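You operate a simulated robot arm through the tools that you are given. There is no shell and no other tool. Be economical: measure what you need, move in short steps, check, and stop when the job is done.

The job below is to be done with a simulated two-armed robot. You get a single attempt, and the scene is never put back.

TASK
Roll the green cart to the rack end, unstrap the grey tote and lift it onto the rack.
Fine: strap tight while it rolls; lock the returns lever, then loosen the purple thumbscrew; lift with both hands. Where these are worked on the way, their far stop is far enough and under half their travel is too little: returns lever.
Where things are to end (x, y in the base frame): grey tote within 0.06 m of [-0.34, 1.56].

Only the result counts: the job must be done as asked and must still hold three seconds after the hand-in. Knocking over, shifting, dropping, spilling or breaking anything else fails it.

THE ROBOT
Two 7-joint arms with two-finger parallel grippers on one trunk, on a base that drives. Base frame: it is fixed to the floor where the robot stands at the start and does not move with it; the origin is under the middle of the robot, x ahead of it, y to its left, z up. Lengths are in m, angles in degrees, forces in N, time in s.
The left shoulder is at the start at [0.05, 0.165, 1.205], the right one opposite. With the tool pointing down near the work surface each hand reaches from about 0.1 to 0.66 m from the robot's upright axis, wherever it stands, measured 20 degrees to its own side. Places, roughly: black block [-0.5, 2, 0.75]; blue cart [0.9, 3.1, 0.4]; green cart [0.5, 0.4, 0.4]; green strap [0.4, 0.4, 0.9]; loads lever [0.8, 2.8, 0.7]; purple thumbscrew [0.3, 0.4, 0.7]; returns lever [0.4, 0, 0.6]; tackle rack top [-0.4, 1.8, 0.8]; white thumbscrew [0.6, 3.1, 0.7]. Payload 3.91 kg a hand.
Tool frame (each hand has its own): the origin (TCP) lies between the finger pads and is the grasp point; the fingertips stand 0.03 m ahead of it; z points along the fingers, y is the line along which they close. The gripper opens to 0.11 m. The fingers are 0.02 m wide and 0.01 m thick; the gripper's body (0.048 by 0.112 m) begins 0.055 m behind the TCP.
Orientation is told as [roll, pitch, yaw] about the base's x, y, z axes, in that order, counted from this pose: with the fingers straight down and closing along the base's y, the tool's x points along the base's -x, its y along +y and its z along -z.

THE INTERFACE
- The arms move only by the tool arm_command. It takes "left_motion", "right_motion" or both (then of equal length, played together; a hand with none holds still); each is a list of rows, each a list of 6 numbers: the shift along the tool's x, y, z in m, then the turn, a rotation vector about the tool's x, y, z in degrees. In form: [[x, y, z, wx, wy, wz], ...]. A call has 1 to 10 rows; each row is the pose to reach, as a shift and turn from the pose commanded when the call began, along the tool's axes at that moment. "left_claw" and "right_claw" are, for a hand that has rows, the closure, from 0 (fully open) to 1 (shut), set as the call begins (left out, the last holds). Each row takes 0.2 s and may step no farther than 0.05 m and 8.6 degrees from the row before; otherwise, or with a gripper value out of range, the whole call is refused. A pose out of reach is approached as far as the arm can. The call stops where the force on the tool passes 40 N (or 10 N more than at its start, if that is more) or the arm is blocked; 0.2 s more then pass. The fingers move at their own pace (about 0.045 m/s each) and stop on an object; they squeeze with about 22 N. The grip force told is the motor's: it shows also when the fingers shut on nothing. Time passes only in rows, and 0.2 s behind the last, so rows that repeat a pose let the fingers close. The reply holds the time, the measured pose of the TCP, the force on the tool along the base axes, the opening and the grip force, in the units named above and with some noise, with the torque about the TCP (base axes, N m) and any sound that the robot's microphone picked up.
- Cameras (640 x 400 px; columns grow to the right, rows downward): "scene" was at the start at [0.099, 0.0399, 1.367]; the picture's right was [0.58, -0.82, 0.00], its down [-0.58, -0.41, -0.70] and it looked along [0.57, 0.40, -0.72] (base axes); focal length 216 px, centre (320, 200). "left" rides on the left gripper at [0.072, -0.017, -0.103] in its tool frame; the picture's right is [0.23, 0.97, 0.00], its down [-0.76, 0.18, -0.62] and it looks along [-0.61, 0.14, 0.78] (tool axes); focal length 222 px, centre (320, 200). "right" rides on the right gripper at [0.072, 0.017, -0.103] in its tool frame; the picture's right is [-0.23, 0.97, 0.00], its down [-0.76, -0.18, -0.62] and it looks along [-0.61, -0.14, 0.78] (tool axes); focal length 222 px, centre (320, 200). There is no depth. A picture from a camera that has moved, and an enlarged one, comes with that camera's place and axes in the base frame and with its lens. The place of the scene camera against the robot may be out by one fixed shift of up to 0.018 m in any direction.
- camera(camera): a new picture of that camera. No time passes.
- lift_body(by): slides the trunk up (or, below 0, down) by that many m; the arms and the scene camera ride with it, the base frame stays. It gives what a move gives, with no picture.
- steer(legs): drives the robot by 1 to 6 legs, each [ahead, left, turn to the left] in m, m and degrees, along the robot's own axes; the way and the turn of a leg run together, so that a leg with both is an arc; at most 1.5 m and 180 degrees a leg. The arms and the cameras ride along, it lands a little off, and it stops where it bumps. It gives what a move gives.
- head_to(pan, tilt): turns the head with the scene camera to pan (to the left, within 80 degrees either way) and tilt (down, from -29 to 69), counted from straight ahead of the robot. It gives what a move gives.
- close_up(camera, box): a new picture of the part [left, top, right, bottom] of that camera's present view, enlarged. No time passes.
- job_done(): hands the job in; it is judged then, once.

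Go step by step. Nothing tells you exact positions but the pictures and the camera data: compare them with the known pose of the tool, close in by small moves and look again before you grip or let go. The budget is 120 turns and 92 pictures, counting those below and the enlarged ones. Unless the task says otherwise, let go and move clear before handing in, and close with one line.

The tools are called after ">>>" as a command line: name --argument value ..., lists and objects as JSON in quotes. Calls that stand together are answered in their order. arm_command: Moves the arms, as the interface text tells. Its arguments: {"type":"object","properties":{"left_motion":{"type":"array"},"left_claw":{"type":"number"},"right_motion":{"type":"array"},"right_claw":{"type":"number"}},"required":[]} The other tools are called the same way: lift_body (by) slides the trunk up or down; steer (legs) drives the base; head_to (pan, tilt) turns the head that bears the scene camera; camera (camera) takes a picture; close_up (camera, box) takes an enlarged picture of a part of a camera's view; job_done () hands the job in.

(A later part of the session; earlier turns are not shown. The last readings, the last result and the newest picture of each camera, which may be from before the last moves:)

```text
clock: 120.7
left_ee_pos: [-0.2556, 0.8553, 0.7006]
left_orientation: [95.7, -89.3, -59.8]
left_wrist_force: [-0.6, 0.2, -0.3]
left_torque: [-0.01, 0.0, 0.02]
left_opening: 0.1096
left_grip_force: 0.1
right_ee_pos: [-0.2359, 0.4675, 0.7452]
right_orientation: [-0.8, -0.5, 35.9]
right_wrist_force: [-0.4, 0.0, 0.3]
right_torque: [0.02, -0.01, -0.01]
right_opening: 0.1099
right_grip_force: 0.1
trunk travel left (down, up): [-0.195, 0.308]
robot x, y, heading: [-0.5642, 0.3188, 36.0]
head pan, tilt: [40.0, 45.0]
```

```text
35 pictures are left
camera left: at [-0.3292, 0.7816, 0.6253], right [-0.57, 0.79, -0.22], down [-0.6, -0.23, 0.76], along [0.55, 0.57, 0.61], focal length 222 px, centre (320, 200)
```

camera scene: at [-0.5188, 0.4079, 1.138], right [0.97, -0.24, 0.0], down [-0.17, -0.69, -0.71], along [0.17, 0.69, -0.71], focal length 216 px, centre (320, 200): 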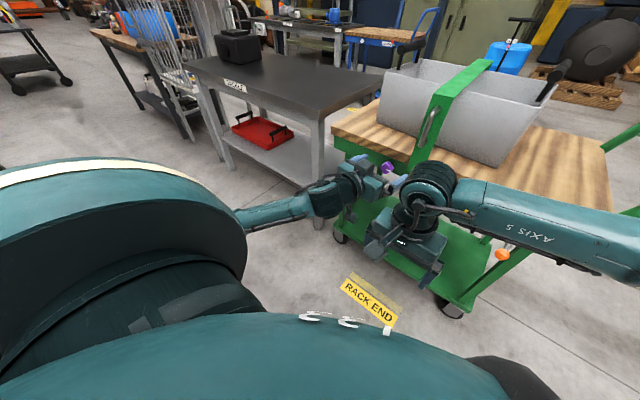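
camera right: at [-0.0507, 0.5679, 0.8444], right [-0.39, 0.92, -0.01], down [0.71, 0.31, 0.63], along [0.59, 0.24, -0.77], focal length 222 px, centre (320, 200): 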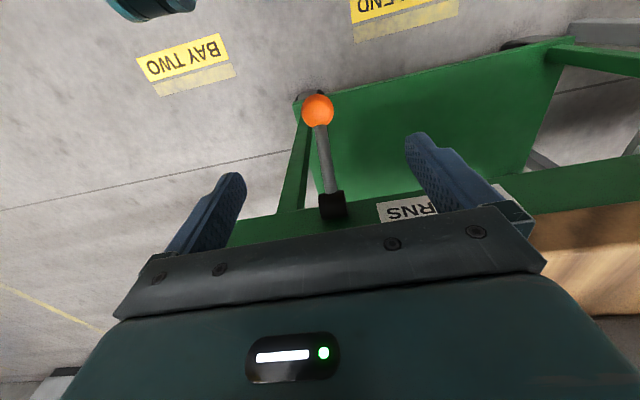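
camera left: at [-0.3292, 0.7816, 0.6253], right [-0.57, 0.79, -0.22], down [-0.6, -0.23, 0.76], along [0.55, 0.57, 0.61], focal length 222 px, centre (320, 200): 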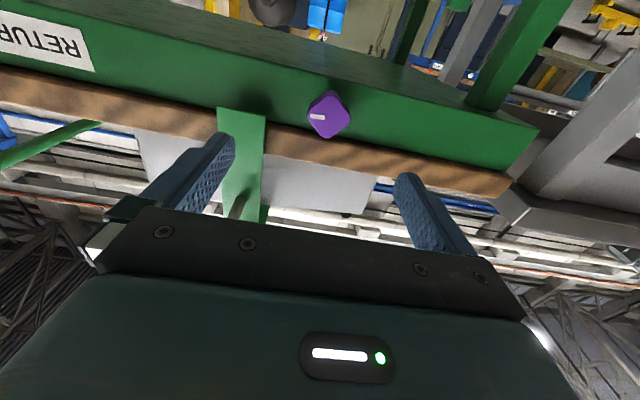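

>>> arm_command --left_motion '[[0.006, 0.003, 0.02, 0, 0, 0], [0.011, 0.005, 0.04, 0, 0, 0], [0.011, 0.005, 0.06, 0, 0, 0]]'

>>> camera --camera "left"

```text
clock: 121.5
left_ee_pos: [-0.2089, 0.8963, 0.6894]
left_orientation: [98.9, -89.4, -63.1]
left_wrist_force: [0.0, 0.1, 0.0]
left_torque: [0.01, -0.03, -0.02]
left_opening: 0.1098
left_grip_force: 0.1
right_ee_pos: [-0.2372, 0.4681, 0.7443]
right_orientation: [-0.9, -0.5, 35.9]
right_wrist_force: [-0.3, -0.9, 0.5]
right_torque: [-0.01, 0.01, -0.01]
right_opening: 0.11
right_grip_force: 0.0
trunk travel left (down, up): [-0.195, 0.308]
robot x, y, heading: [-0.5646, 0.3127, 36.1]
head pan, tilt: [40.0, 45.0]
```

```text
34 pictures are left
camera left: at [-0.283, 0.8215, 0.6149], right [-0.57, 0.79, -0.22], down [-0.61, -0.23, 0.76], along [0.55, 0.57, 0.61], focal length 222 px, centre (320, 200)
```

left: 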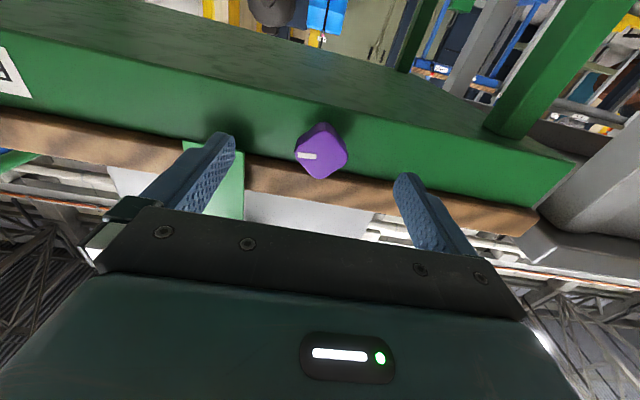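

Well centred. I advance 0.032 m and close on the screw.

>>> arm_command --left_motion '[[0.001, 0, 0.016, 0, 0, 0], [0.001, 0, 0.032, 0, 0, 0]]'

>>> camera --camera "left"

>>> arm_command --left_motion '[[0, 0, 0, 0, 0, 0], [0, 0, 0, 0, 0, 0], [0, 0, 0, 0, 0, 0], [0, 0, 0, 0, 0, 0], [0, 0, 0, 0, 0, 0], [0, 0, 0, 0, 0, 0]]' --left_claw 1

>>> camera --camera "left"

```text
clock: 122.1
left_ee_pos: [-0.1841, 0.915, 0.6882]
left_orientation: [91.8, -89.5, -55.9]
left_wrist_force: [0.4, 0.5, 1.3]
left_torque: [0.01, -0.03, -0.01]
left_opening: 0.1098
left_grip_force: 0.0
right_ee_pos: [-0.2358, 0.4691, 0.7445]
right_orientation: [-0.9, -0.4, 35.9]
right_wrist_force: [-0.3, -0.1, -0.4]
right_torque: [0.05, -0.04, -0.02]
right_opening: 0.1101
right_grip_force: 0.1
trunk travel left (down, up): [-0.195, 0.308]
robot x, y, heading: [-0.5651, 0.3185, 35.7]
head pan, tilt: [40.0, 45.0]
```

```text
33 pictures are left
camera left: at [-0.2578, 0.8408, 0.6141], right [-0.57, 0.79, -0.22], down [-0.6, -0.23, 0.76], along [0.55, 0.57, 0.61], focal length 222 px, centre (320, 200)
```

left: 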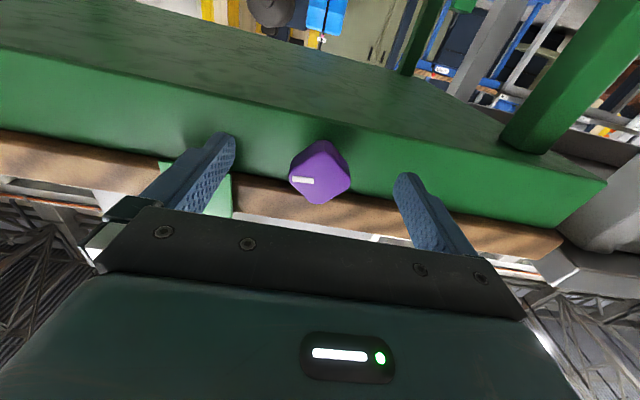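

```text
clock: 123.5
left_ee_pos: [-0.1829, 0.9169, 0.6887]
left_orientation: [95.4, -89.5, -59.4]
left_wrist_force: [-1.9, 6.9, 1.8]
left_torque: [-0.08, 0.05, 0.47]
left_opening: 0.0411
left_grip_force: 44.9
right_ee_pos: [-0.237, 0.4688, 0.7456]
right_orientation: [-0.9, -0.5, 35.8]
right_wrist_force: [-0.7, 0.3, 1.2]
right_torque: [-0.01, 0.0, -0.01]
right_opening: 0.1101
right_grip_force: 0.0
trunk travel left (down, up): [-0.195, 0.308]
robot x, y, heading: [-0.5652, 0.3171, 36.4]
head pan, tilt: [40.0, 45.0]
```

```text
32 pictures are left
camera left: at [-0.2585, 0.8417, 0.6145], right [-0.57, 0.79, -0.22], down [-0.6, -0.23, 0.76], along [0.55, 0.57, 0.61], focal length 222 px, centre (320, 200)
```

left: 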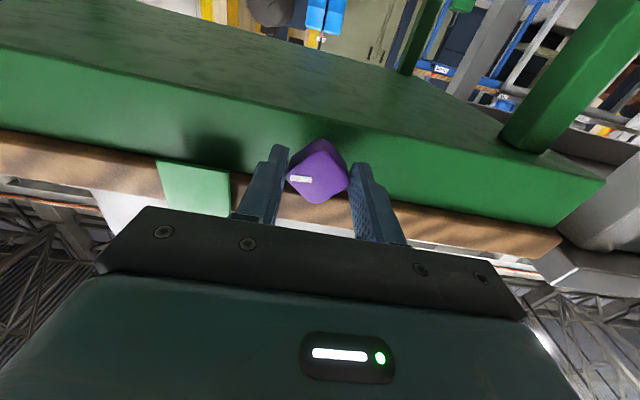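

The screw is gripped. I turn it counterclockwise (loosening).

>>> arm_command --left_motion '[[0, 0, 0, 0, 0, -8], [0, 0, 0, 0, 0, -16], [0, 0, 0, 0, 0, -24], [0, 0, 0, 0, 0, -32], [0, 0, 0, 0, 0, -40], [0, 0, 0, 0, 0, -48], [0, 0, 0, 0, 0, -56], [0, 0, 0, 0, 0, -64], [0, 0, 0, 0, 0, -72], [0, 0, 0, 0, 0, -80]]'

>>> camera --camera "left"

```text
clock: 125.7
left_ee_pos: [-0.1813, 0.9134, 0.6927]
left_orientation: [-90.5, -10.6, 125.8]
left_wrist_force: [19.8, -4.0, 16.3]
left_torque: [0.31, -0.22, 0.28]
left_opening: 0.0416
left_grip_force: 44.8
right_ee_pos: [-0.2356, 0.4674, 0.7453]
right_orientation: [-0.8, -0.5, 35.8]
right_wrist_force: [0.1, 0.0, 0.8]
right_torque: [-0.01, -0.02, 0.01]
right_opening: 0.11
right_grip_force: 0.1
trunk travel left (down, up): [-0.195, 0.308]
robot x, y, heading: [-0.5655, 0.3174, 36.1]
head pan, tilt: [40.0, 45.0]
```

```text
31 pictures are left
camera left: at [-0.2221, 0.7905, 0.694], right [0.03, -0.03, -1.0], down [-0.96, 0.27, -0.04], along [0.27, 0.96, -0.02], focal length 222 px, centre (320, 200)
```

left: 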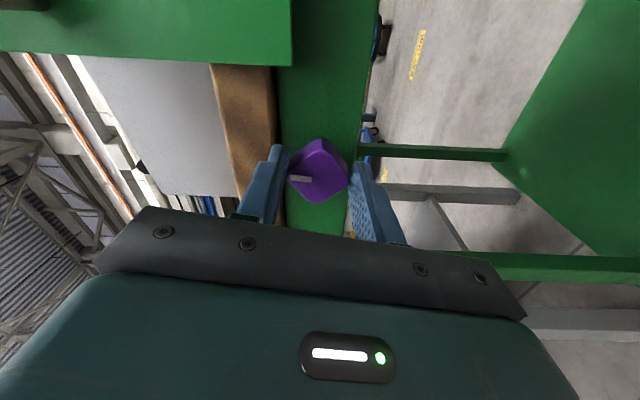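

The screw turned with the hand by 80°. I keep turning.

>>> arm_command --left_motion '[[0, 0, 0, 0, 0, -8], [0, 0, 0, 0, 0, -16], [0, 0, 0, 0, 0, -24], [0, 0, 0, 0, 0, -32], [0, 0, 0, 0, 0, -40], [0, 0, 0, 0, 0, -48], [0, 0, 0, 0, 0, -56], [0, 0, 0, 0, 0, -64]]'

>>> camera --camera "left"

```text
clock: 127.5
left_ee_pos: [-0.1828, 0.9142, 0.6954]
left_orientation: [-91.3, 53.4, 124.8]
left_wrist_force: [10.1, 0.3, 22.7]
left_torque: [0.61, -0.74, -1.07]
left_opening: 0.0411
left_grip_force: 45.2
right_ee_pos: [-0.237, 0.4681, 0.7456]
right_orientation: [-0.9, -0.7, 35.9]
right_wrist_force: [-1.2, -0.1, -0.4]
right_torque: [0.01, -0.05, 0.0]
right_opening: 0.1103
right_grip_force: 0.1
trunk travel left (down, up): [-0.195, 0.308]
robot x, y, heading: [-0.5641, 0.321, 36.0]
head pan, tilt: [40.0, 45.0]
```

```text
30 pictures are left
camera left: at [-0.2508, 0.8283, 0.7618], right [0.54, -0.74, -0.4], down [-0.68, -0.11, -0.73], along [0.49, 0.66, -0.56], focal length 222 px, centre (320, 200)
```

left: 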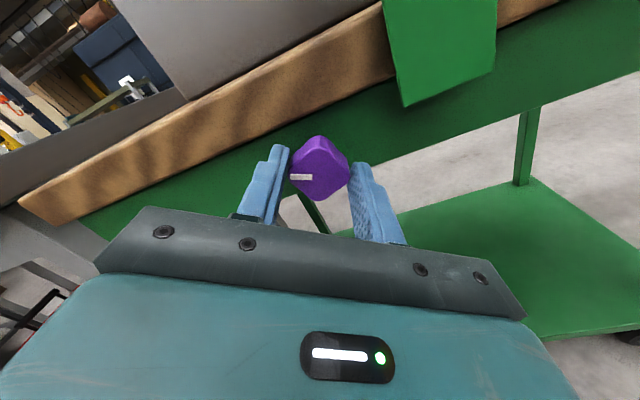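

144° so far and the screw follows. I turn on, then check the strap.

>>> arm_command --left_motion '[[0, 0, 0, 0, 0, -8], [0, 0, 0, 0, 0, -16], [0, 0, 0, 0, 0, -24], [0, 0, 0, 0, 0, -32], [0, 0, 0, 0, 0, -40], [0, 0, 0, 0, 0, -48]]'

>>> head_to --pan 30 --tilt 35

>>> camera --camera "scene"

```text
clock: 128.8
left_ee_pos: [-0.1837, 0.9154, 0.6872]
left_orientation: [87.0, 84.8, -58.2]
left_wrist_force: [-12.2, -16.7, -4.6]
left_torque: [0.8, -0.33, 0.15]
left_opening: 0.042
left_grip_force: 45.1
right_ee_pos: [-0.2358, 0.4664, 0.7439]
right_orientation: [-0.9, -0.6, 35.6]
right_wrist_force: [-0.3, -0.1, -0.4]
right_torque: [-0.02, -0.01, -0.01]
right_opening: 0.1099
right_grip_force: 0.0
trunk travel left (down, up): [-0.195, 0.308]
robot x, y, heading: [-0.5686, 0.314, 36.2]
head pan, tilt: [40.0, 45.0]
stopped in row 6 (left hand): the force on the tool passed its limit at 43 N (the readings are from after the stop); the commanded pose is now the measured one
```

```text
clock: 129.6
left_ee_pos: [-0.185, 0.9167, 0.6872]
left_orientation: [86.9, 84.8, -58.4]
left_wrist_force: [-14.0, -25.2, -6.2]
left_torque: [0.33, 0.18, 0.18]
left_opening: 0.0417
left_grip_force: 44.9
right_ee_pos: [-0.2366, 0.4669, 0.7445]
right_orientation: [-0.9, -0.5, 35.8]
right_wrist_force: [0.6, 0.4, -0.5]
right_torque: [0.0, 0.02, 0.02]
right_opening: 0.1099
right_grip_force: 0.0
trunk travel left (down, up): [-0.195, 0.308]
robot x, y, heading: [-0.5655, 0.3169, 36.0]
head pan, tilt: [30.0, 35.0]
```

```text
29 pictures are left
camera scene: at [-0.503, 0.4077, 1.1528], right [0.91, -0.41, 0.0], down [-0.23, -0.52, -0.82], along [0.33, 0.75, -0.57], focal length 216 px, centre (320, 200)
```

scene: 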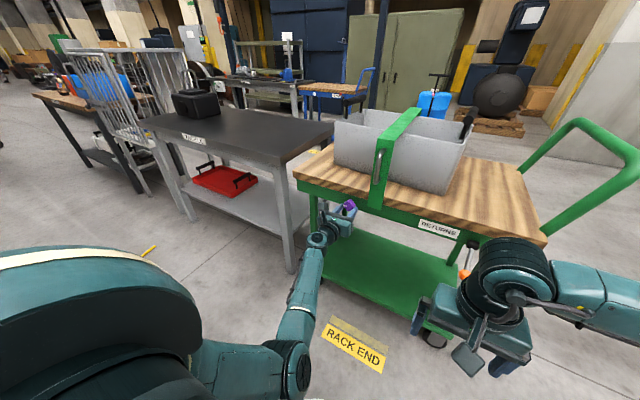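

>>> close_up --camera "scene" --box '[310, 90, 500, 240]'

>>> arm_command --left_motion '[[0, 0, 0, 0, 0, 0], [0, 0, 0, 0, 0, 0], [0, 0, 0, 0, 0, 0], [0, 0, 0, 0, 0, 0], [0, 0, -0.04, 0, 0, 0], [0, 0, -0.08, 0, 0, 0]]' --left_claw 0

>>> camera --camera "left"

```text
2.67 times, centred on (405, 165) of scene
camera zoom: at [-0.503, 0.4077, 1.1528], right [0.91, -0.41, 0.0], down [-0.23, -0.52, -0.82], along [0.33, 0.75, -0.57], focal length 575 px, centre (93, 293)
```

zoom: 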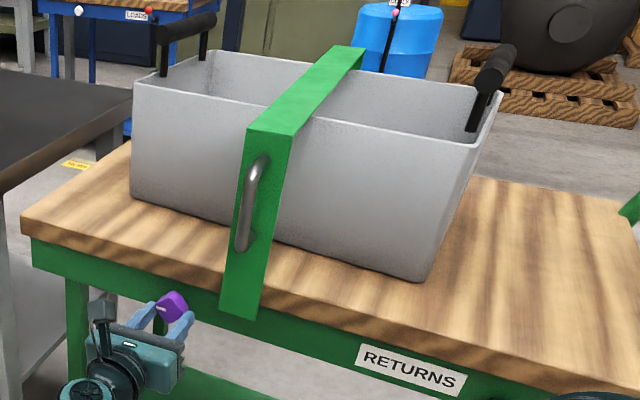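

```text
clock: 131.0
left_ee_pos: [-0.2319, 0.9339, 0.8073]
left_orientation: [-176.9, 78.4, 39.3]
left_wrist_force: [0.8, -0.7, 0.2]
left_torque: [0.04, 0.01, -0.03]
left_opening: 0.11
left_grip_force: 0.1
right_ee_pos: [-0.2379, 0.4687, 0.7446]
right_orientation: [-0.9, -0.5, 35.9]
right_wrist_force: [0.0, -0.5, -0.1]
right_torque: [0.02, 0.0, 0.0]
right_opening: 0.11
right_grip_force: 0.0
trunk travel left (down, up): [-0.195, 0.308]
robot x, y, heading: [-0.5669, 0.314, 35.8]
head pan, tilt: [30.0, 35.0]
stopped in row 6 (left hand): the arm was blocked; the commanded pose is now the measured one
```

```text
27 pictures are left
camera left: at [-0.3353, 0.8786, 0.8572], right [0.54, -0.81, 0.21], down [-0.27, -0.41, -0.87], along [0.8, 0.41, -0.44], focal length 222 px, centre (320, 200)
```

left: 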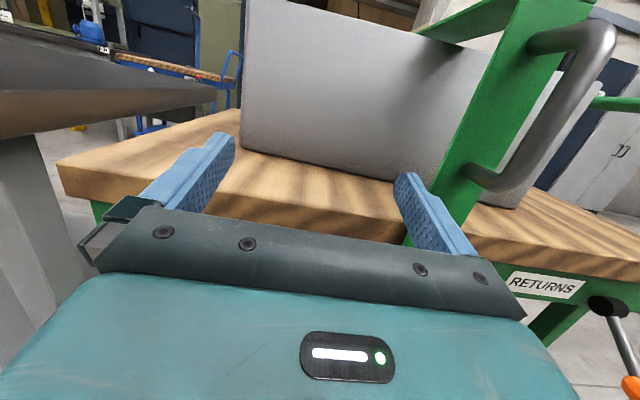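

The screw is loosened by about half a turn. The strap has a grey grab handle at about (-0.13, 0.84, 0.88); I back the left hand off and line it up with that handle.

>>> arm_command --left_motion '[[0.02, 0, -0.036, 0, -2, 0], [0.045, 0, -0.072, 0, -4, 0], [0.06, 0.045, -0.07, 0, -6, 0], [0.075, 0.09, -0.067, 0, -9, 0], [0.084, 0.136, -0.065, 0, -11, 0], [0.084, 0.136, -0.065, 0, -11, 0]]'

>>> camera --camera "left"

>>> camera --camera "scene"

```text
clock: 131.7
left_ee_pos: [-0.3163, 0.9243, 0.9104]
left_orientation: [-144.2, 73.1, 75.2]
left_wrist_force: [-0.1, -0.9, -0.2]
left_torque: [0.03, 0.01, 0.02]
left_opening: 0.11
left_grip_force: 0.0
right_ee_pos: [-0.2353, 0.4678, 0.7441]
right_orientation: [-1.0, -0.4, 35.9]
right_wrist_force: [0.8, 0.5, 0.7]
right_torque: [0.0, -0.01, -0.01]
right_opening: 0.1099
right_grip_force: 0.1
trunk travel left (down, up): [-0.195, 0.308]
robot x, y, heading: [-0.5624, 0.3186, 35.9]
head pan, tilt: [30.0, 35.0]
stopped in row 3 (left hand): the arm was blocked; the commanded pose is now the measured one
```

```text
26 pictures are left
camera left: at [-0.4112, 0.8526, 0.9568], right [0.61, -0.79, 0.05], down [-0.31, -0.29, -0.91], along [0.73, 0.53, -0.42], focal length 222 px, centre (320, 200)
```

left: 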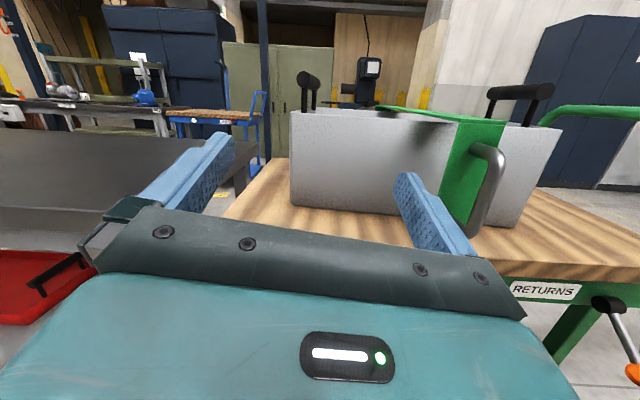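

```text
25 pictures are left
camera scene: at [-0.5024, 0.409, 1.1527], right [0.91, -0.41, 0.0], down [-0.23, -0.52, -0.82], along [0.33, 0.75, -0.57], focal length 216 px, centre (320, 200)
```

scene: 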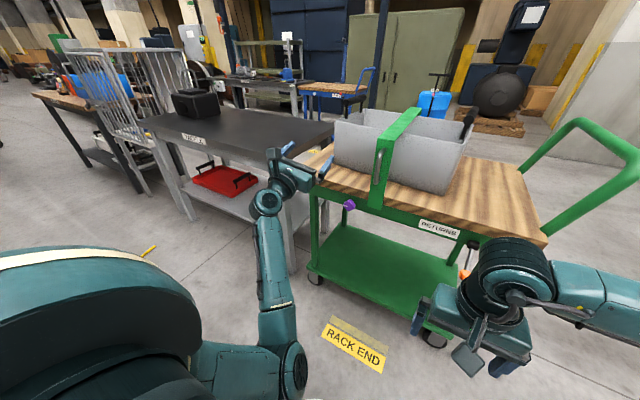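

The left wrist is near a joint limit; nothing was disturbed. I unwind it by rotating back in free space.

>>> arm_command --left_motion '[[0, 0, 0, 0, 0, 8.5], [0, 0, -0.01, 0, 0, 17], [0, 0, -0.02, 0, 0, 25.5], [0, 0, -0.02, 0, 0, 34], [0, 0, -0.02, 0, 0, 42.5], [0, 0, -0.02, 0, 0, 51], [0, 0, -0.02, 0, 0, 59.5], [0, 0, -0.02, 0, 0, 68], [0, 0, -0.02, 0, 0, 76.5], [0, 0, -0.02, 0, 0, 85]]'

>>> arm_command --left_motion '[[0, 0, 0, 0, 0, 8.5], [0, 0, 0, 0, 0, 17], [0, 0, 0, 0, 0, 25.5], [0, 0, 0, 0, 0, 34], [0, 0, 0, 0, 0, 42.5], [0, 0, 0, 0, 0, 51], [0, 0, 0, 0, 0, 59.5], [0, 0, 0, 0, 0, 68], [0, 0, 0, 0, 0, 76.5], [0, 0, 0, 0, 0, 85]]'

>>> camera --camera "left"

```text
clock: 133.9
left_ee_pos: [-0.3313, 0.9098, 0.9007]
left_orientation: [-103.4, -5.0, 129.2]
left_wrist_force: [-0.5, -0.2, 0.2]
left_torque: [0.01, 0.01, 0.01]
left_opening: 0.11
left_grip_force: 0.0
right_ee_pos: [-0.2357, 0.468, 0.744]
right_orientation: [-0.9, -0.5, 35.8]
right_wrist_force: [0.0, -0.4, -0.5]
right_torque: [0.04, 0.0, -0.03]
right_opening: 0.1101
right_grip_force: 0.1
trunk travel left (down, up): [-0.195, 0.308]
robot x, y, heading: [-0.5667, 0.3163, 36.0]
head pan, tilt: [30.0, 35.0]
```

```text
clock: 136.1
left_ee_pos: [-0.3303, 0.9078, 0.9047]
left_orientation: [179.8, -76.6, -141.6]
left_wrist_force: [-0.2, -0.3, 0.0]
left_torque: [0.01, 0.05, -0.01]
left_opening: 0.11
left_grip_force: 0.1
right_ee_pos: [-0.236, 0.4666, 0.744]
right_orientation: [-0.9, -0.5, 35.8]
right_wrist_force: [-0.7, -0.5, 0.3]
right_torque: [-0.01, -0.02, -0.02]
right_opening: 0.11
right_grip_force: 0.0
trunk travel left (down, up): [-0.195, 0.308]
robot x, y, heading: [-0.567, 0.3206, 36.0]
head pan, tilt: [30.0, 35.0]
```

```text
24 pictures are left
camera left: at [-0.3865, 0.8442, 0.8081], right [-0.56, 0.8, -0.22], down [-0.73, -0.34, 0.6], along [0.4, 0.49, 0.77], focal length 222 px, centre (320, 200)
```

left: 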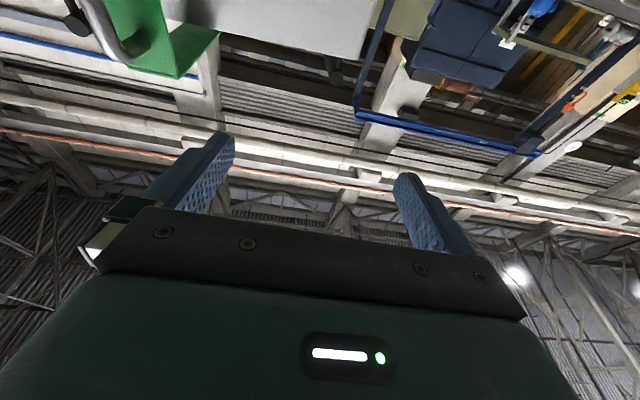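

The wrist is unwound. I pitch the hand to 45° down and bring it to a standoff in front of the strap handle.

>>> arm_command --left_motion '[[-0.007, -0.025, 0.006, 0, 8.3, 0], [-0.014, -0.05, 0.013, 0, 16.6, 0], [-0.021, -0.075, 0.02, 0, 24.9, 0], [-0.028, -0.1, 0.026, 0, 33.2, 0], [-0.035, -0.125, 0.033, 0, 41.5, 0], [-0.042, -0.15, 0.04, 0, 49.8, 0], [-0.049, -0.173, 0.046, 0, 58, 0], [-0.049, -0.173, 0.046, 0, 58, 0]]'

>>> camera --camera "left"

```text
clock: 137.9
left_ee_pos: [-0.1974, 0.7945, 0.9636]
left_orientation: [-0.1, -45.3, 38.1]
left_wrist_force: [0.4, 0.0, -0.5]
left_torque: [0.02, -0.02, 0.0]
left_opening: 0.11
left_grip_force: 0.1
right_ee_pos: [-0.2365, 0.4678, 0.7433]
right_orientation: [-0.9, -0.4, 35.7]
right_wrist_force: [0.7, -1.1, -0.5]
right_torque: [0.02, 0.0, 0.01]
right_opening: 0.1101
right_grip_force: 0.1
trunk travel left (down, up): [-0.195, 0.308]
robot x, y, heading: [-0.5657, 0.3214, 35.9]
head pan, tilt: [30.0, 35.0]
```

```text
23 pictures are left
camera left: at [-0.2854, 0.7034, 0.9832], right [-0.73, 0.67, -0.16], down [-0.04, 0.2, 0.98], along [0.69, 0.72, -0.12], focal length 222 px, centre (320, 200)
```

left: 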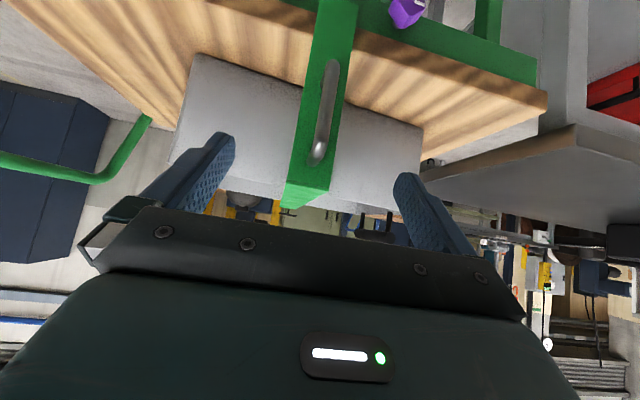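

The handle is centred between the fingers, about 0.13 m ahead. I advance and close on it.

>>> arm_command --left_motion '[[0, 0.002, 0.04, 0, 0, 0], [0, 0.004, 0.08, 0, 0, 0], [0, 0.004, 0.117, 0, 0, 0], [0, 0.004, 0.117, 0, 0, 0]]'

>>> camera --camera "left"

>>> arm_command --left_motion '[[0, 0, 0, 0, 0, 0], [0, 0, 0, 0, 0, 0], [0, 0, 0, 0, 0, 0], [0, 0, 0, 0, 0, 0], [0, 0, 0, 0, 0, 0], [0, 0, 0, 0, 0, 0]]' --left_claw 1

```text
clock: 138.9
left_ee_pos: [-0.1349, 0.8489, 0.8793]
left_orientation: [-0.1, -45.4, 38.3]
left_wrist_force: [0.3, -0.2, -0.2]
left_torque: [0.01, -0.03, -0.06]
left_opening: 0.1101
left_grip_force: 0.0
right_ee_pos: [-0.236, 0.4672, 0.7449]
right_orientation: [-0.9, -0.7, 35.9]
right_wrist_force: [-0.5, 0.4, -0.7]
right_torque: [-0.01, 0.04, 0.02]
right_opening: 0.11
right_grip_force: 0.0
trunk travel left (down, up): [-0.195, 0.308]
robot x, y, heading: [-0.5677, 0.3169, 36.0]
head pan, tilt: [30.0, 35.0]
```

```text
22 pictures are left
camera left: at [-0.2223, 0.7577, 0.8999], right [-0.73, 0.67, -0.16], down [-0.04, 0.2, 0.98], along [0.69, 0.72, -0.12], focal length 222 px, centre (320, 200)
```

left: 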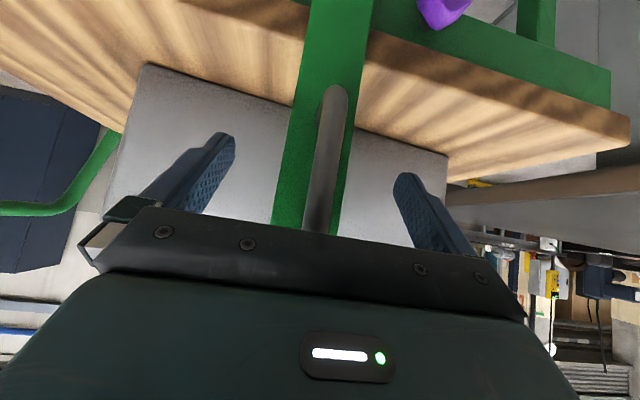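

```text
clock: 140.3
left_ee_pos: [-0.1346, 0.8476, 0.8808]
left_orientation: [-0.1, -45.5, 38.1]
left_wrist_force: [1.4, -1.2, 0.3]
left_torque: [0.08, 0.01, 0.03]
left_opening: 0.0139
left_grip_force: 30.2
right_ee_pos: [-0.2367, 0.4676, 0.7457]
right_orientation: [-0.8, -0.5, 35.8]
right_wrist_force: [0.6, 0.7, 0.4]
right_torque: [0.01, 0.01, 0.0]
right_opening: 0.1103
right_grip_force: 0.1
trunk travel left (down, up): [-0.195, 0.308]
robot x, y, heading: [-0.5622, 0.3159, 36.1]
head pan, tilt: [30.0, 35.0]
```

The handle is gripped. I try lifting it a few centimetres to see whether the strap moves.

>>> arm_command --left_motion '[[-0.007, 0, -0.007, 0, 0, 0], [-0.014, 0, -0.014, 0, 0, 0], [-0.022, 0, -0.02, 0, 2, 0]]'

>>> close_up --camera "scene" --box '[310, 70, 500, 240]'

```text
clock: 141.2
left_ee_pos: [-0.129, 0.8522, 0.9067]
left_orientation: [-0.1, -43.3, 38.0]
left_wrist_force: [18.6, 12.4, -7.1]
left_torque: [-0.02, 0.32, 0.03]
left_opening: 0.0137
left_grip_force: 44.5
right_ee_pos: [-0.2341, 0.4691, 0.7436]
right_orientation: [-0.9, -0.3, 35.7]
right_wrist_force: [-0.1, -0.5, -0.2]
right_torque: [0.01, 0.01, 0.01]
right_opening: 0.1097
right_grip_force: 0.1
trunk travel left (down, up): [-0.195, 0.308]
robot x, y, heading: [-0.5659, 0.3142, 35.6]
head pan, tilt: [30.0, 35.0]
stopped in row 3 (left hand): the force on the tool passed its limit at 40 N (the readings are from after the stop); the commanded pose is now the measured one
```

```text
2.35 times, centred on (405, 155) of scene
camera zoom: at [-0.4995, 0.4109, 1.1524], right [0.91, -0.41, 0.0], down [-0.24, -0.53, -0.82], along [0.33, 0.75, -0.58], focal length 507 px, centre (120, 306)
```

zoom: 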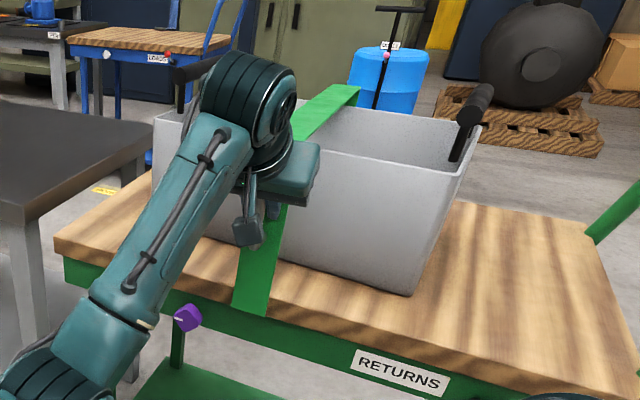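

The strap lifts by the handle, so it is free. I follow a hinge arc about its far side a bit further to confirm.

>>> arm_command --left_motion '[[-0.013, 0, -0.005, 0, 1.5, 0], [-0.0265, 0, -0.0098, 0, 3, 0], [-0.04, 0, -0.014, 0, 4.5, 0], [-0.0534, 0, -0.0184, 0, 6, 0], [-0.067, 0, -0.022, 0, 7.5, 0], [-0.0804, 0, -0.0256, 0, 9, 0]]'

>>> camera --camera "scene"

```text
clock: 142.6
left_ee_pos: [-0.1024, 0.8702, 0.9887]
left_orientation: [0.0, -35.0, 37.9]
left_wrist_force: [-21.8, -23.0, 13.4]
left_torque: [-0.02, 0.93, -0.17]
left_opening: 0.0137
left_grip_force: 45.2
right_ee_pos: [-0.2364, 0.4658, 0.7469]
right_orientation: [-0.8, -0.8, 35.7]
right_wrist_force: [-0.1, 0.7, 1.3]
right_torque: [-0.03, 0.02, 0.0]
right_opening: 0.11
right_grip_force: 0.0
trunk travel left (down, up): [-0.195, 0.308]
robot x, y, heading: [-0.5693, 0.3175, 36.1]
head pan, tilt: [30.0, 35.0]
```

```text
20 pictures are left
camera scene: at [-0.5052, 0.4054, 1.1535], right [0.91, -0.41, 0.0], down [-0.23, -0.52, -0.82], along [0.34, 0.75, -0.57], focal length 216 px, centre (320, 200)
```

scene: 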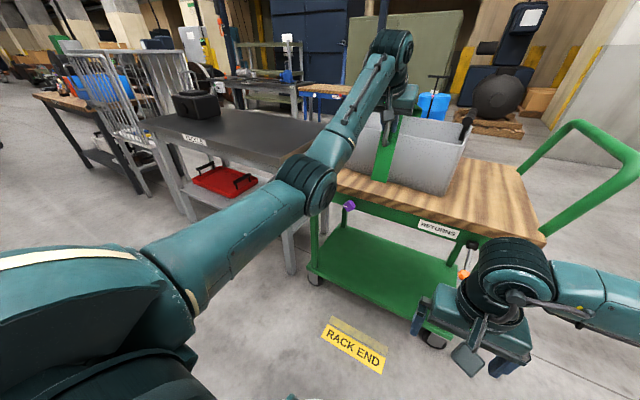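

The strap swings up on a far-side hinge (about 12° now). I let go to see whether it stays, so I can reposition closer.

>>> arm_command --left_motion '[[0, 0, 0, 0, 0, 0], [0, 0, 0, 0, 0, 0], [0, 0, 0, 0, 0, 0], [0, 0, -0.03, 0, 0, 0], [0, 0, -0.06, 0, 0, 0], [0, 0, -0.09, 0, 0, 0]]' --left_claw 0

>>> camera --camera "left"

```text
clock: 143.2
left_ee_pos: [-0.1114, 0.8822, 0.9901]
left_orientation: [0.3, -34.9, 39.0]
left_wrist_force: [-12.0, 0.2, 2.5]
left_torque: [-0.14, -0.63, -0.39]
left_opening: 0.0556
left_grip_force: 0.0
right_ee_pos: [-0.2393, 0.4681, 0.7452]
right_orientation: [-0.9, -0.8, 35.8]
right_wrist_force: [0.0, -0.1, 0.2]
right_torque: [0.01, -0.05, -0.02]
right_opening: 0.11
right_grip_force: 0.0
trunk travel left (down, up): [-0.195, 0.308]
robot x, y, heading: [-0.5678, 0.3147, 36.2]
head pan, tilt: [30.0, 35.0]
stopped in row 2 (left hand): the force on the tool passed its limit at 48 N (the readings are from after the stop); the commanded pose is now the measured one
```

```text
19 pictures are left
camera left: at [-0.193, 0.7929, 1.0331], right [-0.76, 0.64, -0.13], down [0.1, 0.3, 0.95], along [0.64, 0.71, -0.29], focal length 222 px, centre (320, 200)
```

left: 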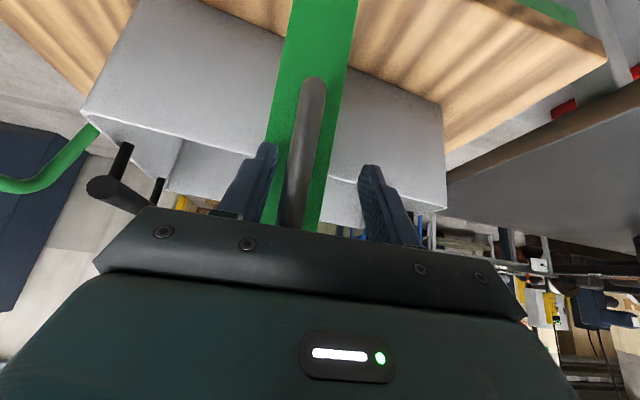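

>>> arm_command --left_motion '[[0, 0, -0.01, 0, 0, 0], [0, 0, -0.02, 0, 0, 0], [0, 0, -0.04, 0, 0, 0], [0, 0, -0.06, 0, 0, 0], [0, 0, -0.09, 0, 0, 0], [0, 0, -0.12, 0, 0, 0]]' --left_claw 0

>>> camera --camera "left"

```text
clock: 144.6
left_ee_pos: [-0.1589, 0.8368, 1.0845]
left_orientation: [0.2, -34.6, 38.6]
left_wrist_force: [0.0, 0.6, 0.0]
left_torque: [0.01, 0.01, -0.01]
left_opening: 0.1101
left_grip_force: 0.1
right_ee_pos: [-0.2364, 0.467, 0.7445]
right_orientation: [-0.8, -0.5, 35.9]
right_wrist_force: [0.3, -0.9, 0.2]
right_torque: [0.01, -0.01, 0.0]
right_opening: 0.11
right_grip_force: 0.0
trunk travel left (down, up): [-0.195, 0.308]
robot x, y, heading: [-0.5689, 0.3152, 35.9]
head pan, tilt: [30.0, 35.0]
```

```text
18 pictures are left
camera left: at [-0.2403, 0.7492, 1.1275], right [-0.76, 0.64, -0.13], down [0.1, 0.31, 0.95], along [0.65, 0.7, -0.3], focal length 222 px, centre (320, 200)
```

left: 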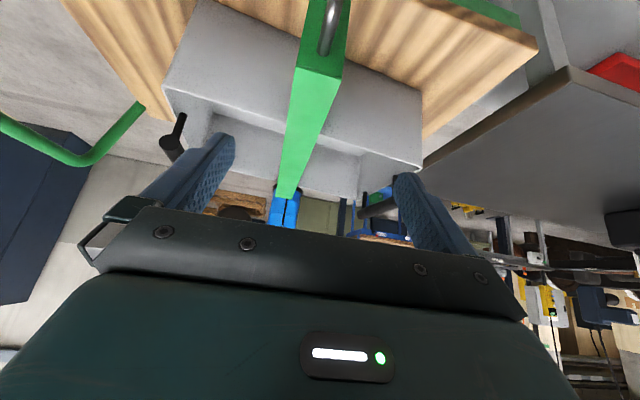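

>>> close_up --camera "scene" --box '[310, 50, 500, 240]'

```text
2.11 times, centred on (405, 145) of scene
camera zoom: at [-0.5028, 0.4092, 1.1528], right [0.91, -0.41, 0.0], down [-0.23, -0.52, -0.82], along [0.33, 0.75, -0.57], focal length 454 px, centre (141, 316)
```

zoom: 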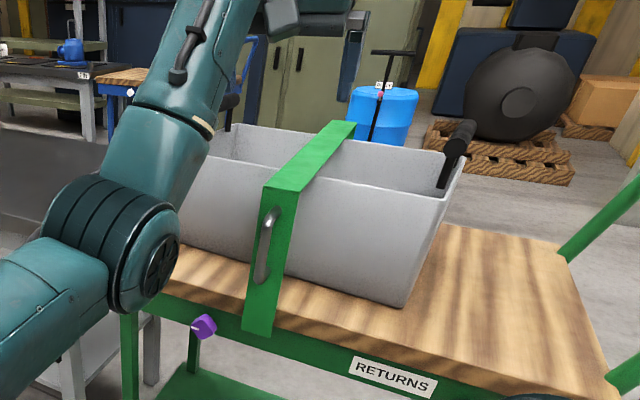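

The strap falls shut when released, so it must go over past vertical. I move closer with the trunk raised, and retract the left hand to a new standoff.

>>> lift_body --by 0.2

>>> arm_command --left_motion '[[0.035, 0, -0.024, 0, -2, 0], [0.07, 0, -0.0485, 0, -4, 0], [0.105, 0, -0.0727, 0, -6, 0], [0.14, 0, -0.097, 0, -9, 0], [0.175, 0, -0.121, 0, -12, 0], [0.2, 0, -0.098, 0, -15, 0], [0.225, 0, -0.06, 0, -15, 0], [0.25, 0, -0.023, 0, -15, 0]]'

>>> steer --legs '[[0.17, 0, 0]]'

```text
clock: 146.8
left_ee_pos: [-0.1585, 0.8369, 1.2845]
left_orientation: [0.3, -34.7, 38.7]
left_wrist_force: [0.2, -0.1, -0.2]
left_torque: [0.01, 0.01, 0.01]
left_opening: 0.1098
left_grip_force: 0.1
right_ee_pos: [-0.2356, 0.4689, 0.9451]
right_orientation: [-0.8, -0.5, 35.8]
right_wrist_force: [0.0, 0.7, 0.3]
right_torque: [0.01, 0.03, -0.01]
right_opening: 0.11
right_grip_force: 0.0
trunk travel left (down, up): [-0.395, 0.108]
robot x, y, heading: [-0.5667, 0.3189, 36.0]
head pan, tilt: [30.0, 35.0]
```

```text
clock: 148.6
left_ee_pos: [-0.3289, 0.7014, 1.1613]
left_orientation: [0.1, -49.5, 38.7]
left_wrist_force: [0.3, -0.4, 0.0]
left_torque: [0.0, 0.02, -0.06]
left_opening: 0.1098
left_grip_force: 0.1
right_ee_pos: [-0.2368, 0.4675, 0.9442]
right_orientation: [-1.0, -0.5, 35.9]
right_wrist_force: [0.5, 0.3, -0.8]
right_torque: [0.0, -0.01, -0.01]
right_opening: 0.1101
right_grip_force: 0.1
trunk travel left (down, up): [-0.395, 0.108]
robot x, y, heading: [-0.5624, 0.3194, 36.1]
head pan, tilt: [30.0, 35.0]
```

```text
clock: 150.0
left_ee_pos: [-0.1905, 0.8016, 1.1622]
left_orientation: [0.2, -49.5, 38.4]
left_wrist_force: [0.3, 0.4, -0.4]
left_torque: [0.0, -0.01, -0.06]
left_opening: 0.11
left_grip_force: 0.0
right_ee_pos: [-0.0966, 0.5694, 0.9452]
right_orientation: [-0.9, -0.4, 35.8]
right_wrist_force: [-0.9, 0.3, 0.3]
right_torque: [-0.02, -0.01, -0.01]
right_opening: 0.11
right_grip_force: 0.2
trunk travel left (down, up): [-0.395, 0.108]
robot x, y, heading: [-0.4287, 0.4205, 36.2]
head pan, tilt: [30.0, 35.0]
```

>>> arm_command --left_motion '[[0.034, 0.001, 0.023, 0, 0, 0], [0.067, 0.002, 0.047, 0, 0, 0], [0.1, 0.003, 0.07, 0, 0, 0], [0.134, 0.004, 0.094, 0, 0, 0], [0.168, 0.004, 0.117, 0, 0, 0], [0.168, 0.004, 0.155, 0, 0, 0], [0.168, 0.004, 0.195, 0, 0, 0], [0.168, 0.004, 0.23, 0, 0, 0], [0.168, 0.004, 0.23, 0, 0, 0]]'

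>>> camera --camera "left"

```text
clock: 152.0
left_ee_pos: [-0.1427, 0.8456, 0.8849]
left_orientation: [0.3, -49.6, 38.5]
left_wrist_force: [0.5, -0.3, 0.5]
left_torque: [-0.01, -0.02, 0.0]
left_opening: 0.1101
left_grip_force: 0.0
left hand out of reach, approached as far as the arm can: row 3, 4
right_ee_pos: [-0.099, 0.5687, 0.9447]
right_orientation: [-0.9, -0.5, 35.8]
right_wrist_force: [0.5, 0.2, -0.8]
right_torque: [-0.02, 0.0, -0.01]
right_opening: 0.11
right_grip_force: 0.1
trunk travel left (down, up): [-0.395, 0.108]
robot x, y, heading: [-0.4281, 0.4187, 35.9]
head pan, tilt: [30.0, 35.0]
```

```text
16 pictures are left
camera left: at [-0.2304, 0.7536, 0.8953], right [-0.72, 0.67, -0.17], down [-0.09, 0.15, 0.98], along [0.68, 0.73, -0.04], focal length 222 px, centre (320, 200)
```

left: 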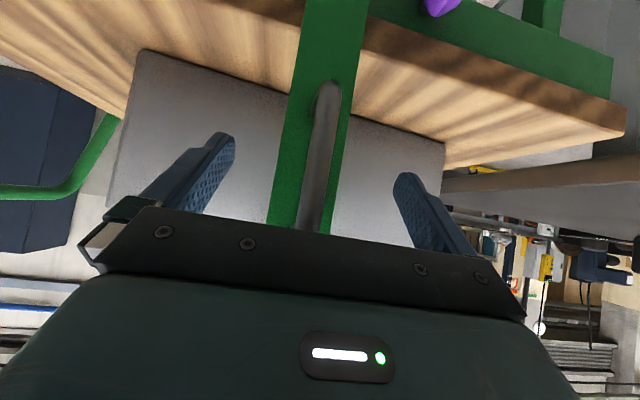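

The handle is again between the fingers; I close and swing it along the arc to about 20°.

>>> arm_command --left_motion '[[0, 0, 0.006, 0, 0, 0], [0, 0, 0.006, 0, 0, 0], [0, 0, 0.006, 0, 0, 0], [0, 0, 0.006, 0, 0, 0], [0, 0, 0.006, 0, 0, 0], [0, 0, 0.006, 0, 0, 0]]' --left_claw 1

>>> arm_command --left_motion '[[-0.019, 0, -0.011, 0, 0, 0], [-0.0388, 0, -0.0213, 0, 0, 0], [-0.059, 0, -0.031, 0, 0, 0], [-0.0791, 0, -0.0391, 0, 0, 0], [-0.1, 0, -0.047, 0, 0, 0], [-0.1209, 0, -0.0534, 0, 0, 0]]'

```text
clock: 153.4
left_ee_pos: [-0.136, 0.8456, 0.8808]
left_orientation: [-0.1, -49.6, 38.4]
left_wrist_force: [11.2, -8.9, -1.6]
left_torque: [-0.03, 0.05, 0.05]
left_opening: 0.0138
left_grip_force: 29.4
right_ee_pos: [-0.0979, 0.5674, 0.9443]
right_orientation: [-0.8, -0.4, 35.7]
right_wrist_force: [-0.3, -0.6, -1.0]
right_torque: [-0.01, 0.02, -0.02]
right_opening: 0.1099
right_grip_force: 0.1
trunk travel left (down, up): [-0.395, 0.108]
robot x, y, heading: [-0.4241, 0.4163, 36.1]
head pan, tilt: [30.0, 35.0]
```

```text
clock: 155.0
left_ee_pos: [-0.1039, 0.8703, 1.0048]
left_orientation: [0.1, -49.2, 38.1]
left_wrist_force: [18.1, 4.2, -9.7]
left_torque: [0.52, -0.24, -0.17]
left_opening: 0.0134
left_grip_force: 45.3
right_ee_pos: [-0.0958, 0.5699, 0.9436]
right_orientation: [-1.0, -0.2, 35.6]
right_wrist_force: [0.3, 0.3, -0.3]
right_torque: [-0.01, 0.0, 0.0]
right_opening: 0.1101
right_grip_force: 0.0
trunk travel left (down, up): [-0.395, 0.108]
robot x, y, heading: [-0.4276, 0.4198, 35.9]
head pan, tilt: [30.0, 35.0]
stopped in row 6 (left hand): the force on the tool passed its limit at 41 N (the readings are from after the stop); the commanded pose is now the measured one
```

The arc runs a bit more forward than assumed; I continue with a corrected arc.

>>> arm_command --left_motion '[[-0.022, 0, -0.005, 0, 1, 0], [-0.0437, 0, -0.0088, 0, 2, 0], [-0.066, 0, -0.0115, 0, 3, 0], [-0.0882, 0, -0.0138, 0, 4, 0], [-0.11, 0, -0.0145, 0, 5, 0], [-0.1327, 0, -0.0148, 0, 6, 0]]'

```text
clock: 156.4
left_ee_pos: [-0.0437, 0.9136, 1.1137]
left_orientation: [0.3, -43.0, 37.8]
left_wrist_force: [24.4, -9.7, -15.5]
left_torque: [-0.21, 1.13, -0.06]
left_opening: 0.0133
left_grip_force: 44.7
right_ee_pos: [-0.0949, 0.5675, 0.9431]
right_orientation: [-0.7, -0.3, 35.7]
right_wrist_force: [-0.3, -0.3, 0.0]
right_torque: [-0.01, 0.01, 0.0]
right_opening: 0.1097
right_grip_force: 0.0
trunk travel left (down, up): [-0.395, 0.108]
robot x, y, heading: [-0.4275, 0.4202, 35.8]
head pan, tilt: [30.0, 35.0]
```

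About 30° now. I continue another 15–20°.

>>> arm_command --left_motion '[[-0.0235, -0.002, 0.0015, 0, 1.5, 0], [-0.0471, -0.004, 0.0029, 0, 3, 0], [-0.069, -0.004, 0.0035, 0, 4.5, 0], [-0.0918, -0.004, 0.0048, 0, 6, 0], [-0.114, -0.004, 0.0075, 0, 7.5, 0], [-0.1362, -0.004, 0.0105, 0, 9, 0]]'

>>> camera --camera "scene"

```text
clock: 157.8
left_ee_pos: [0.0413, 0.9775, 1.2005]
left_orientation: [0.1, -34.1, 38.0]
left_wrist_force: [15.3, -16.4, -10.5]
left_torque: [-0.23, 1.49, -0.46]
left_opening: 0.0134
left_grip_force: 45.1
right_ee_pos: [-0.0961, 0.5664, 0.9434]
right_orientation: [-0.7, -0.4, 35.8]
right_wrist_force: [0.6, 0.2, 0.2]
right_torque: [-0.02, 0.02, -0.01]
right_opening: 0.1103
right_grip_force: 0.1
trunk travel left (down, up): [-0.395, 0.108]
robot x, y, heading: [-0.428, 0.4222, 35.9]
head pan, tilt: [30.0, 35.0]
```

```text
15 pictures are left
camera scene: at [-0.3606, 0.508, 1.3526], right [0.91, -0.41, 0.0], down [-0.24, -0.52, -0.82], along [0.33, 0.75, -0.57], focal length 216 px, centre (320, 200)
```

scene: 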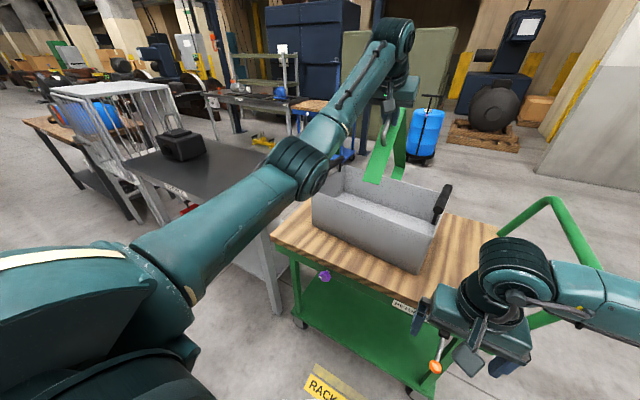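

The strap is at about 47°. I continue over the top.

>>> arm_command --left_motion '[[-0.0216, -0.003, 0.0025, 0, -1, 0], [-0.0432, -0.004, 0.005, 0, -2.5, 0], [-0.065, -0.004, 0.0085, 0, -4, 0], [-0.0873, -0.004, 0.0119, 0, -5, 0], [-0.109, -0.004, 0.0165, 0, -6.5, 0], [-0.131, -0.004, 0.022, 0, -8, 0]]'

```text
clock: 159.0
left_ee_pos: [0.0771, 1.0018, 1.2256]
left_orientation: [-0.6, -40.0, 37.4]
left_wrist_force: [8.0, -2.2, -7.3]
left_torque: [0.76, -0.46, -0.67]
left_opening: 0.0135
left_grip_force: 44.9
left hand out of reach, approached as far as the arm can: row 2, 3, 4, 5
right_ee_pos: [-0.0978, 0.5685, 0.9453]
right_orientation: [-1.0, -0.4, 35.7]
right_wrist_force: [0.2, 0.1, 0.3]
right_torque: [0.0, -0.03, -0.03]
right_opening: 0.1101
right_grip_force: 0.1
trunk travel left (down, up): [-0.395, 0.108]
robot x, y, heading: [-0.4275, 0.4182, 35.8]
head pan, tilt: [30.0, 35.0]
stopped in row 5 (left hand): the force on the tool passed its limit at 50 N (the readings are from after the stop); the commanded pose is now the measured one
```

The arm is at full reach; I carry on by small alternating trunk lifts and forward drives along the arc.

>>> lift_body --by 0.009

>>> steer --legs '[[0.035, 0, 0]]'

>>> lift_body --by 0.016

>>> steer --legs '[[0.04, 0, 0]]'

```text
clock: 159.6
left_ee_pos: [0.0787, 1.0018, 1.2281]
left_orientation: [-0.5, -39.2, 37.7]
left_wrist_force: [17.3, -2.0, -27.0]
left_torque: [0.58, -0.03, -0.63]
left_opening: 0.0133
left_grip_force: 45.1
right_ee_pos: [-0.0936, 0.5692, 0.9524]
right_orientation: [-0.8, -0.1, 35.6]
right_wrist_force: [-0.5, -0.8, -0.4]
right_torque: [0.02, 0.01, 0.0]
right_opening: 0.1102
right_grip_force: 0.0
trunk travel left (down, up): [-0.404, 0.099]
robot x, y, heading: [-0.4267, 0.4203, 35.9]
head pan, tilt: [30.0, 35.0]
```

```text
clock: 160.4
left_ee_pos: [0.1043, 1.0209, 1.2413]
left_orientation: [-0.5, -40.7, 37.5]
left_wrist_force: [7.8, -8.7, 3.6]
left_torque: [1.11, -0.89, -0.76]
left_opening: 0.0138
left_grip_force: 45.0
right_ee_pos: [-0.0684, 0.5865, 0.9535]
right_orientation: [-0.8, -0.5, 35.7]
right_wrist_force: [0.3, 0.5, -0.3]
right_torque: [-0.02, 0.01, -0.03]
right_opening: 0.1099
right_grip_force: 0.1
trunk travel left (down, up): [-0.404, 0.099]
robot x, y, heading: [-0.3997, 0.4384, 35.9]
head pan, tilt: [30.0, 35.0]
```

```text
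clock: 161.1
left_ee_pos: [0.1098, 1.0237, 1.2448]
left_orientation: [-0.6, -39.4, 37.5]
left_wrist_force: [15.1, -0.4, -32.9]
left_torque: [0.45, 0.13, -0.67]
left_opening: 0.0133
left_grip_force: 45.6
right_ee_pos: [-0.0655, 0.5897, 0.9664]
right_orientation: [-0.8, -0.1, 35.7]
right_wrist_force: [0.3, 0.1, -0.1]
right_torque: [0.0, 0.02, -0.02]
right_opening: 0.1099
right_grip_force: 0.1
trunk travel left (down, up): [-0.42, 0.083]
robot x, y, heading: [-0.4016, 0.4385, 35.6]
head pan, tilt: [30.0, 35.0]
```

```text
clock: 161.9
left_ee_pos: [0.1385, 1.0462, 1.2571]
left_orientation: [-0.6, -40.8, 37.5]
left_wrist_force: [10.0, -4.5, -6.3]
left_torque: [1.05, -0.87, -0.76]
left_opening: 0.0139
left_grip_force: 45.3
right_ee_pos: [-0.0355, 0.6118, 0.9692]
right_orientation: [-0.8, -0.4, 35.8]
right_wrist_force: [-0.5, -1.0, 0.7]
right_torque: [0.0, 0.03, -0.01]
right_opening: 0.1099
right_grip_force: 0.1
trunk travel left (down, up): [-0.42, 0.083]
robot x, y, heading: [-0.3647, 0.4627, 36.0]
head pan, tilt: [30.0, 35.0]
```

>>> lift_body --by 0.009

>>> steer --legs '[[0.04, 0, 0]]'

>>> arm_command --left_motion '[[-0.018, 0, 0.01, 0, -6, 0], [-0.0359, 0, 0.0197, 0, -12, 0], [-0.053, 0, 0.031, 0, -18, 0], [-0.0697, 0, 0.0416, 0, -24, 0], [-0.086, 0, 0.054, 0, -28, 0], [-0.1012, 0, 0.0663, 0, -32, 0]]'

>>> camera --camera "scene"

```text
clock: 162.5
left_ee_pos: [0.1409, 1.0481, 1.2579]
left_orientation: [-0.6, -40.1, 37.5]
left_wrist_force: [10.3, 0.1, -25.2]
left_torque: [0.62, -0.23, -0.74]
left_opening: 0.0138
left_grip_force: 45.5
right_ee_pos: [-0.0331, 0.6147, 0.9755]
right_orientation: [-0.8, -0.1, 35.7]
right_wrist_force: [-0.2, 0.2, -0.8]
right_torque: [0.01, -0.04, 0.01]
right_opening: 0.1099
right_grip_force: 0.0
trunk travel left (down, up): [-0.429, 0.074]
robot x, y, heading: [-0.369, 0.4632, 36.3]
head pan, tilt: [30.0, 35.0]
```

```text
clock: 163.4
left_ee_pos: [0.171, 1.0704, 1.2687]
left_orientation: [-0.7, -41.3, 37.5]
left_wrist_force: [6.4, -1.8, -6.1]
left_torque: [0.94, -1.04, -0.55]
left_opening: 0.0137
left_grip_force: 45.0
right_ee_pos: [-0.0025, 0.6345, 0.9778]
right_orientation: [-0.9, -0.4, 35.7]
right_wrist_force: [0.0, 0.6, -0.1]
right_torque: [0.03, 0.01, -0.04]
right_opening: 0.1099
right_grip_force: 0.0
trunk travel left (down, up): [-0.429, 0.074]
robot x, y, heading: [-0.338, 0.4823, 35.8]
head pan, tilt: [30.0, 35.0]
```

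```text
clock: 165.0
left_ee_pos: [0.224, 1.1087, 1.2751]
left_orientation: [-1.5, -70.3, 38.9]
left_wrist_force: [2.0, 1.2, -16.0]
left_torque: [0.38, -0.23, -1.88]
left_opening: 0.0145
left_grip_force: 44.8
left hand out of reach, approached as far as the arm can: row 1, 2, 3, 4, 5, 6
right_ee_pos: [-0.0047, 0.634, 0.9792]
right_orientation: [-0.9, -0.5, 35.6]
right_wrist_force: [-0.2, -1.0, 0.2]
right_torque: [0.04, -0.06, 0.0]
right_opening: 0.11
right_grip_force: 0.2
trunk travel left (down, up): [-0.429, 0.074]
robot x, y, heading: [-0.3329, 0.4847, 36.0]
head pan, tilt: [30.0, 35.0]
stopped in row 6 (left hand): the force on the tool passed its limit at 41 N (the readings are from after the stop); the commanded pose is now the measured one
```

```text
14 pictures are left
camera scene: at [-0.2712, 0.5773, 1.3868], right [0.91, -0.41, 0.0], down [-0.23, -0.52, -0.82], along [0.34, 0.75, -0.57], focal length 216 px, centre (320, 200)
```

scene: 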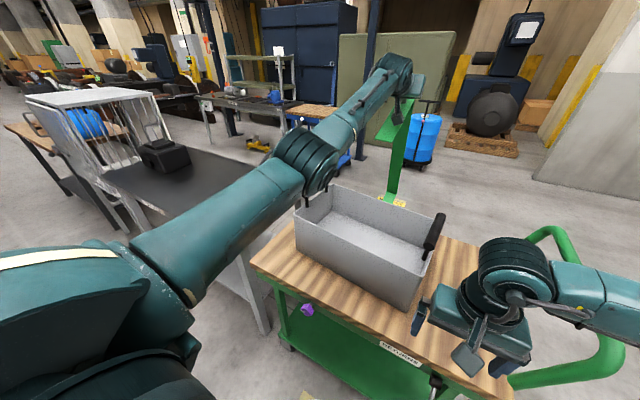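

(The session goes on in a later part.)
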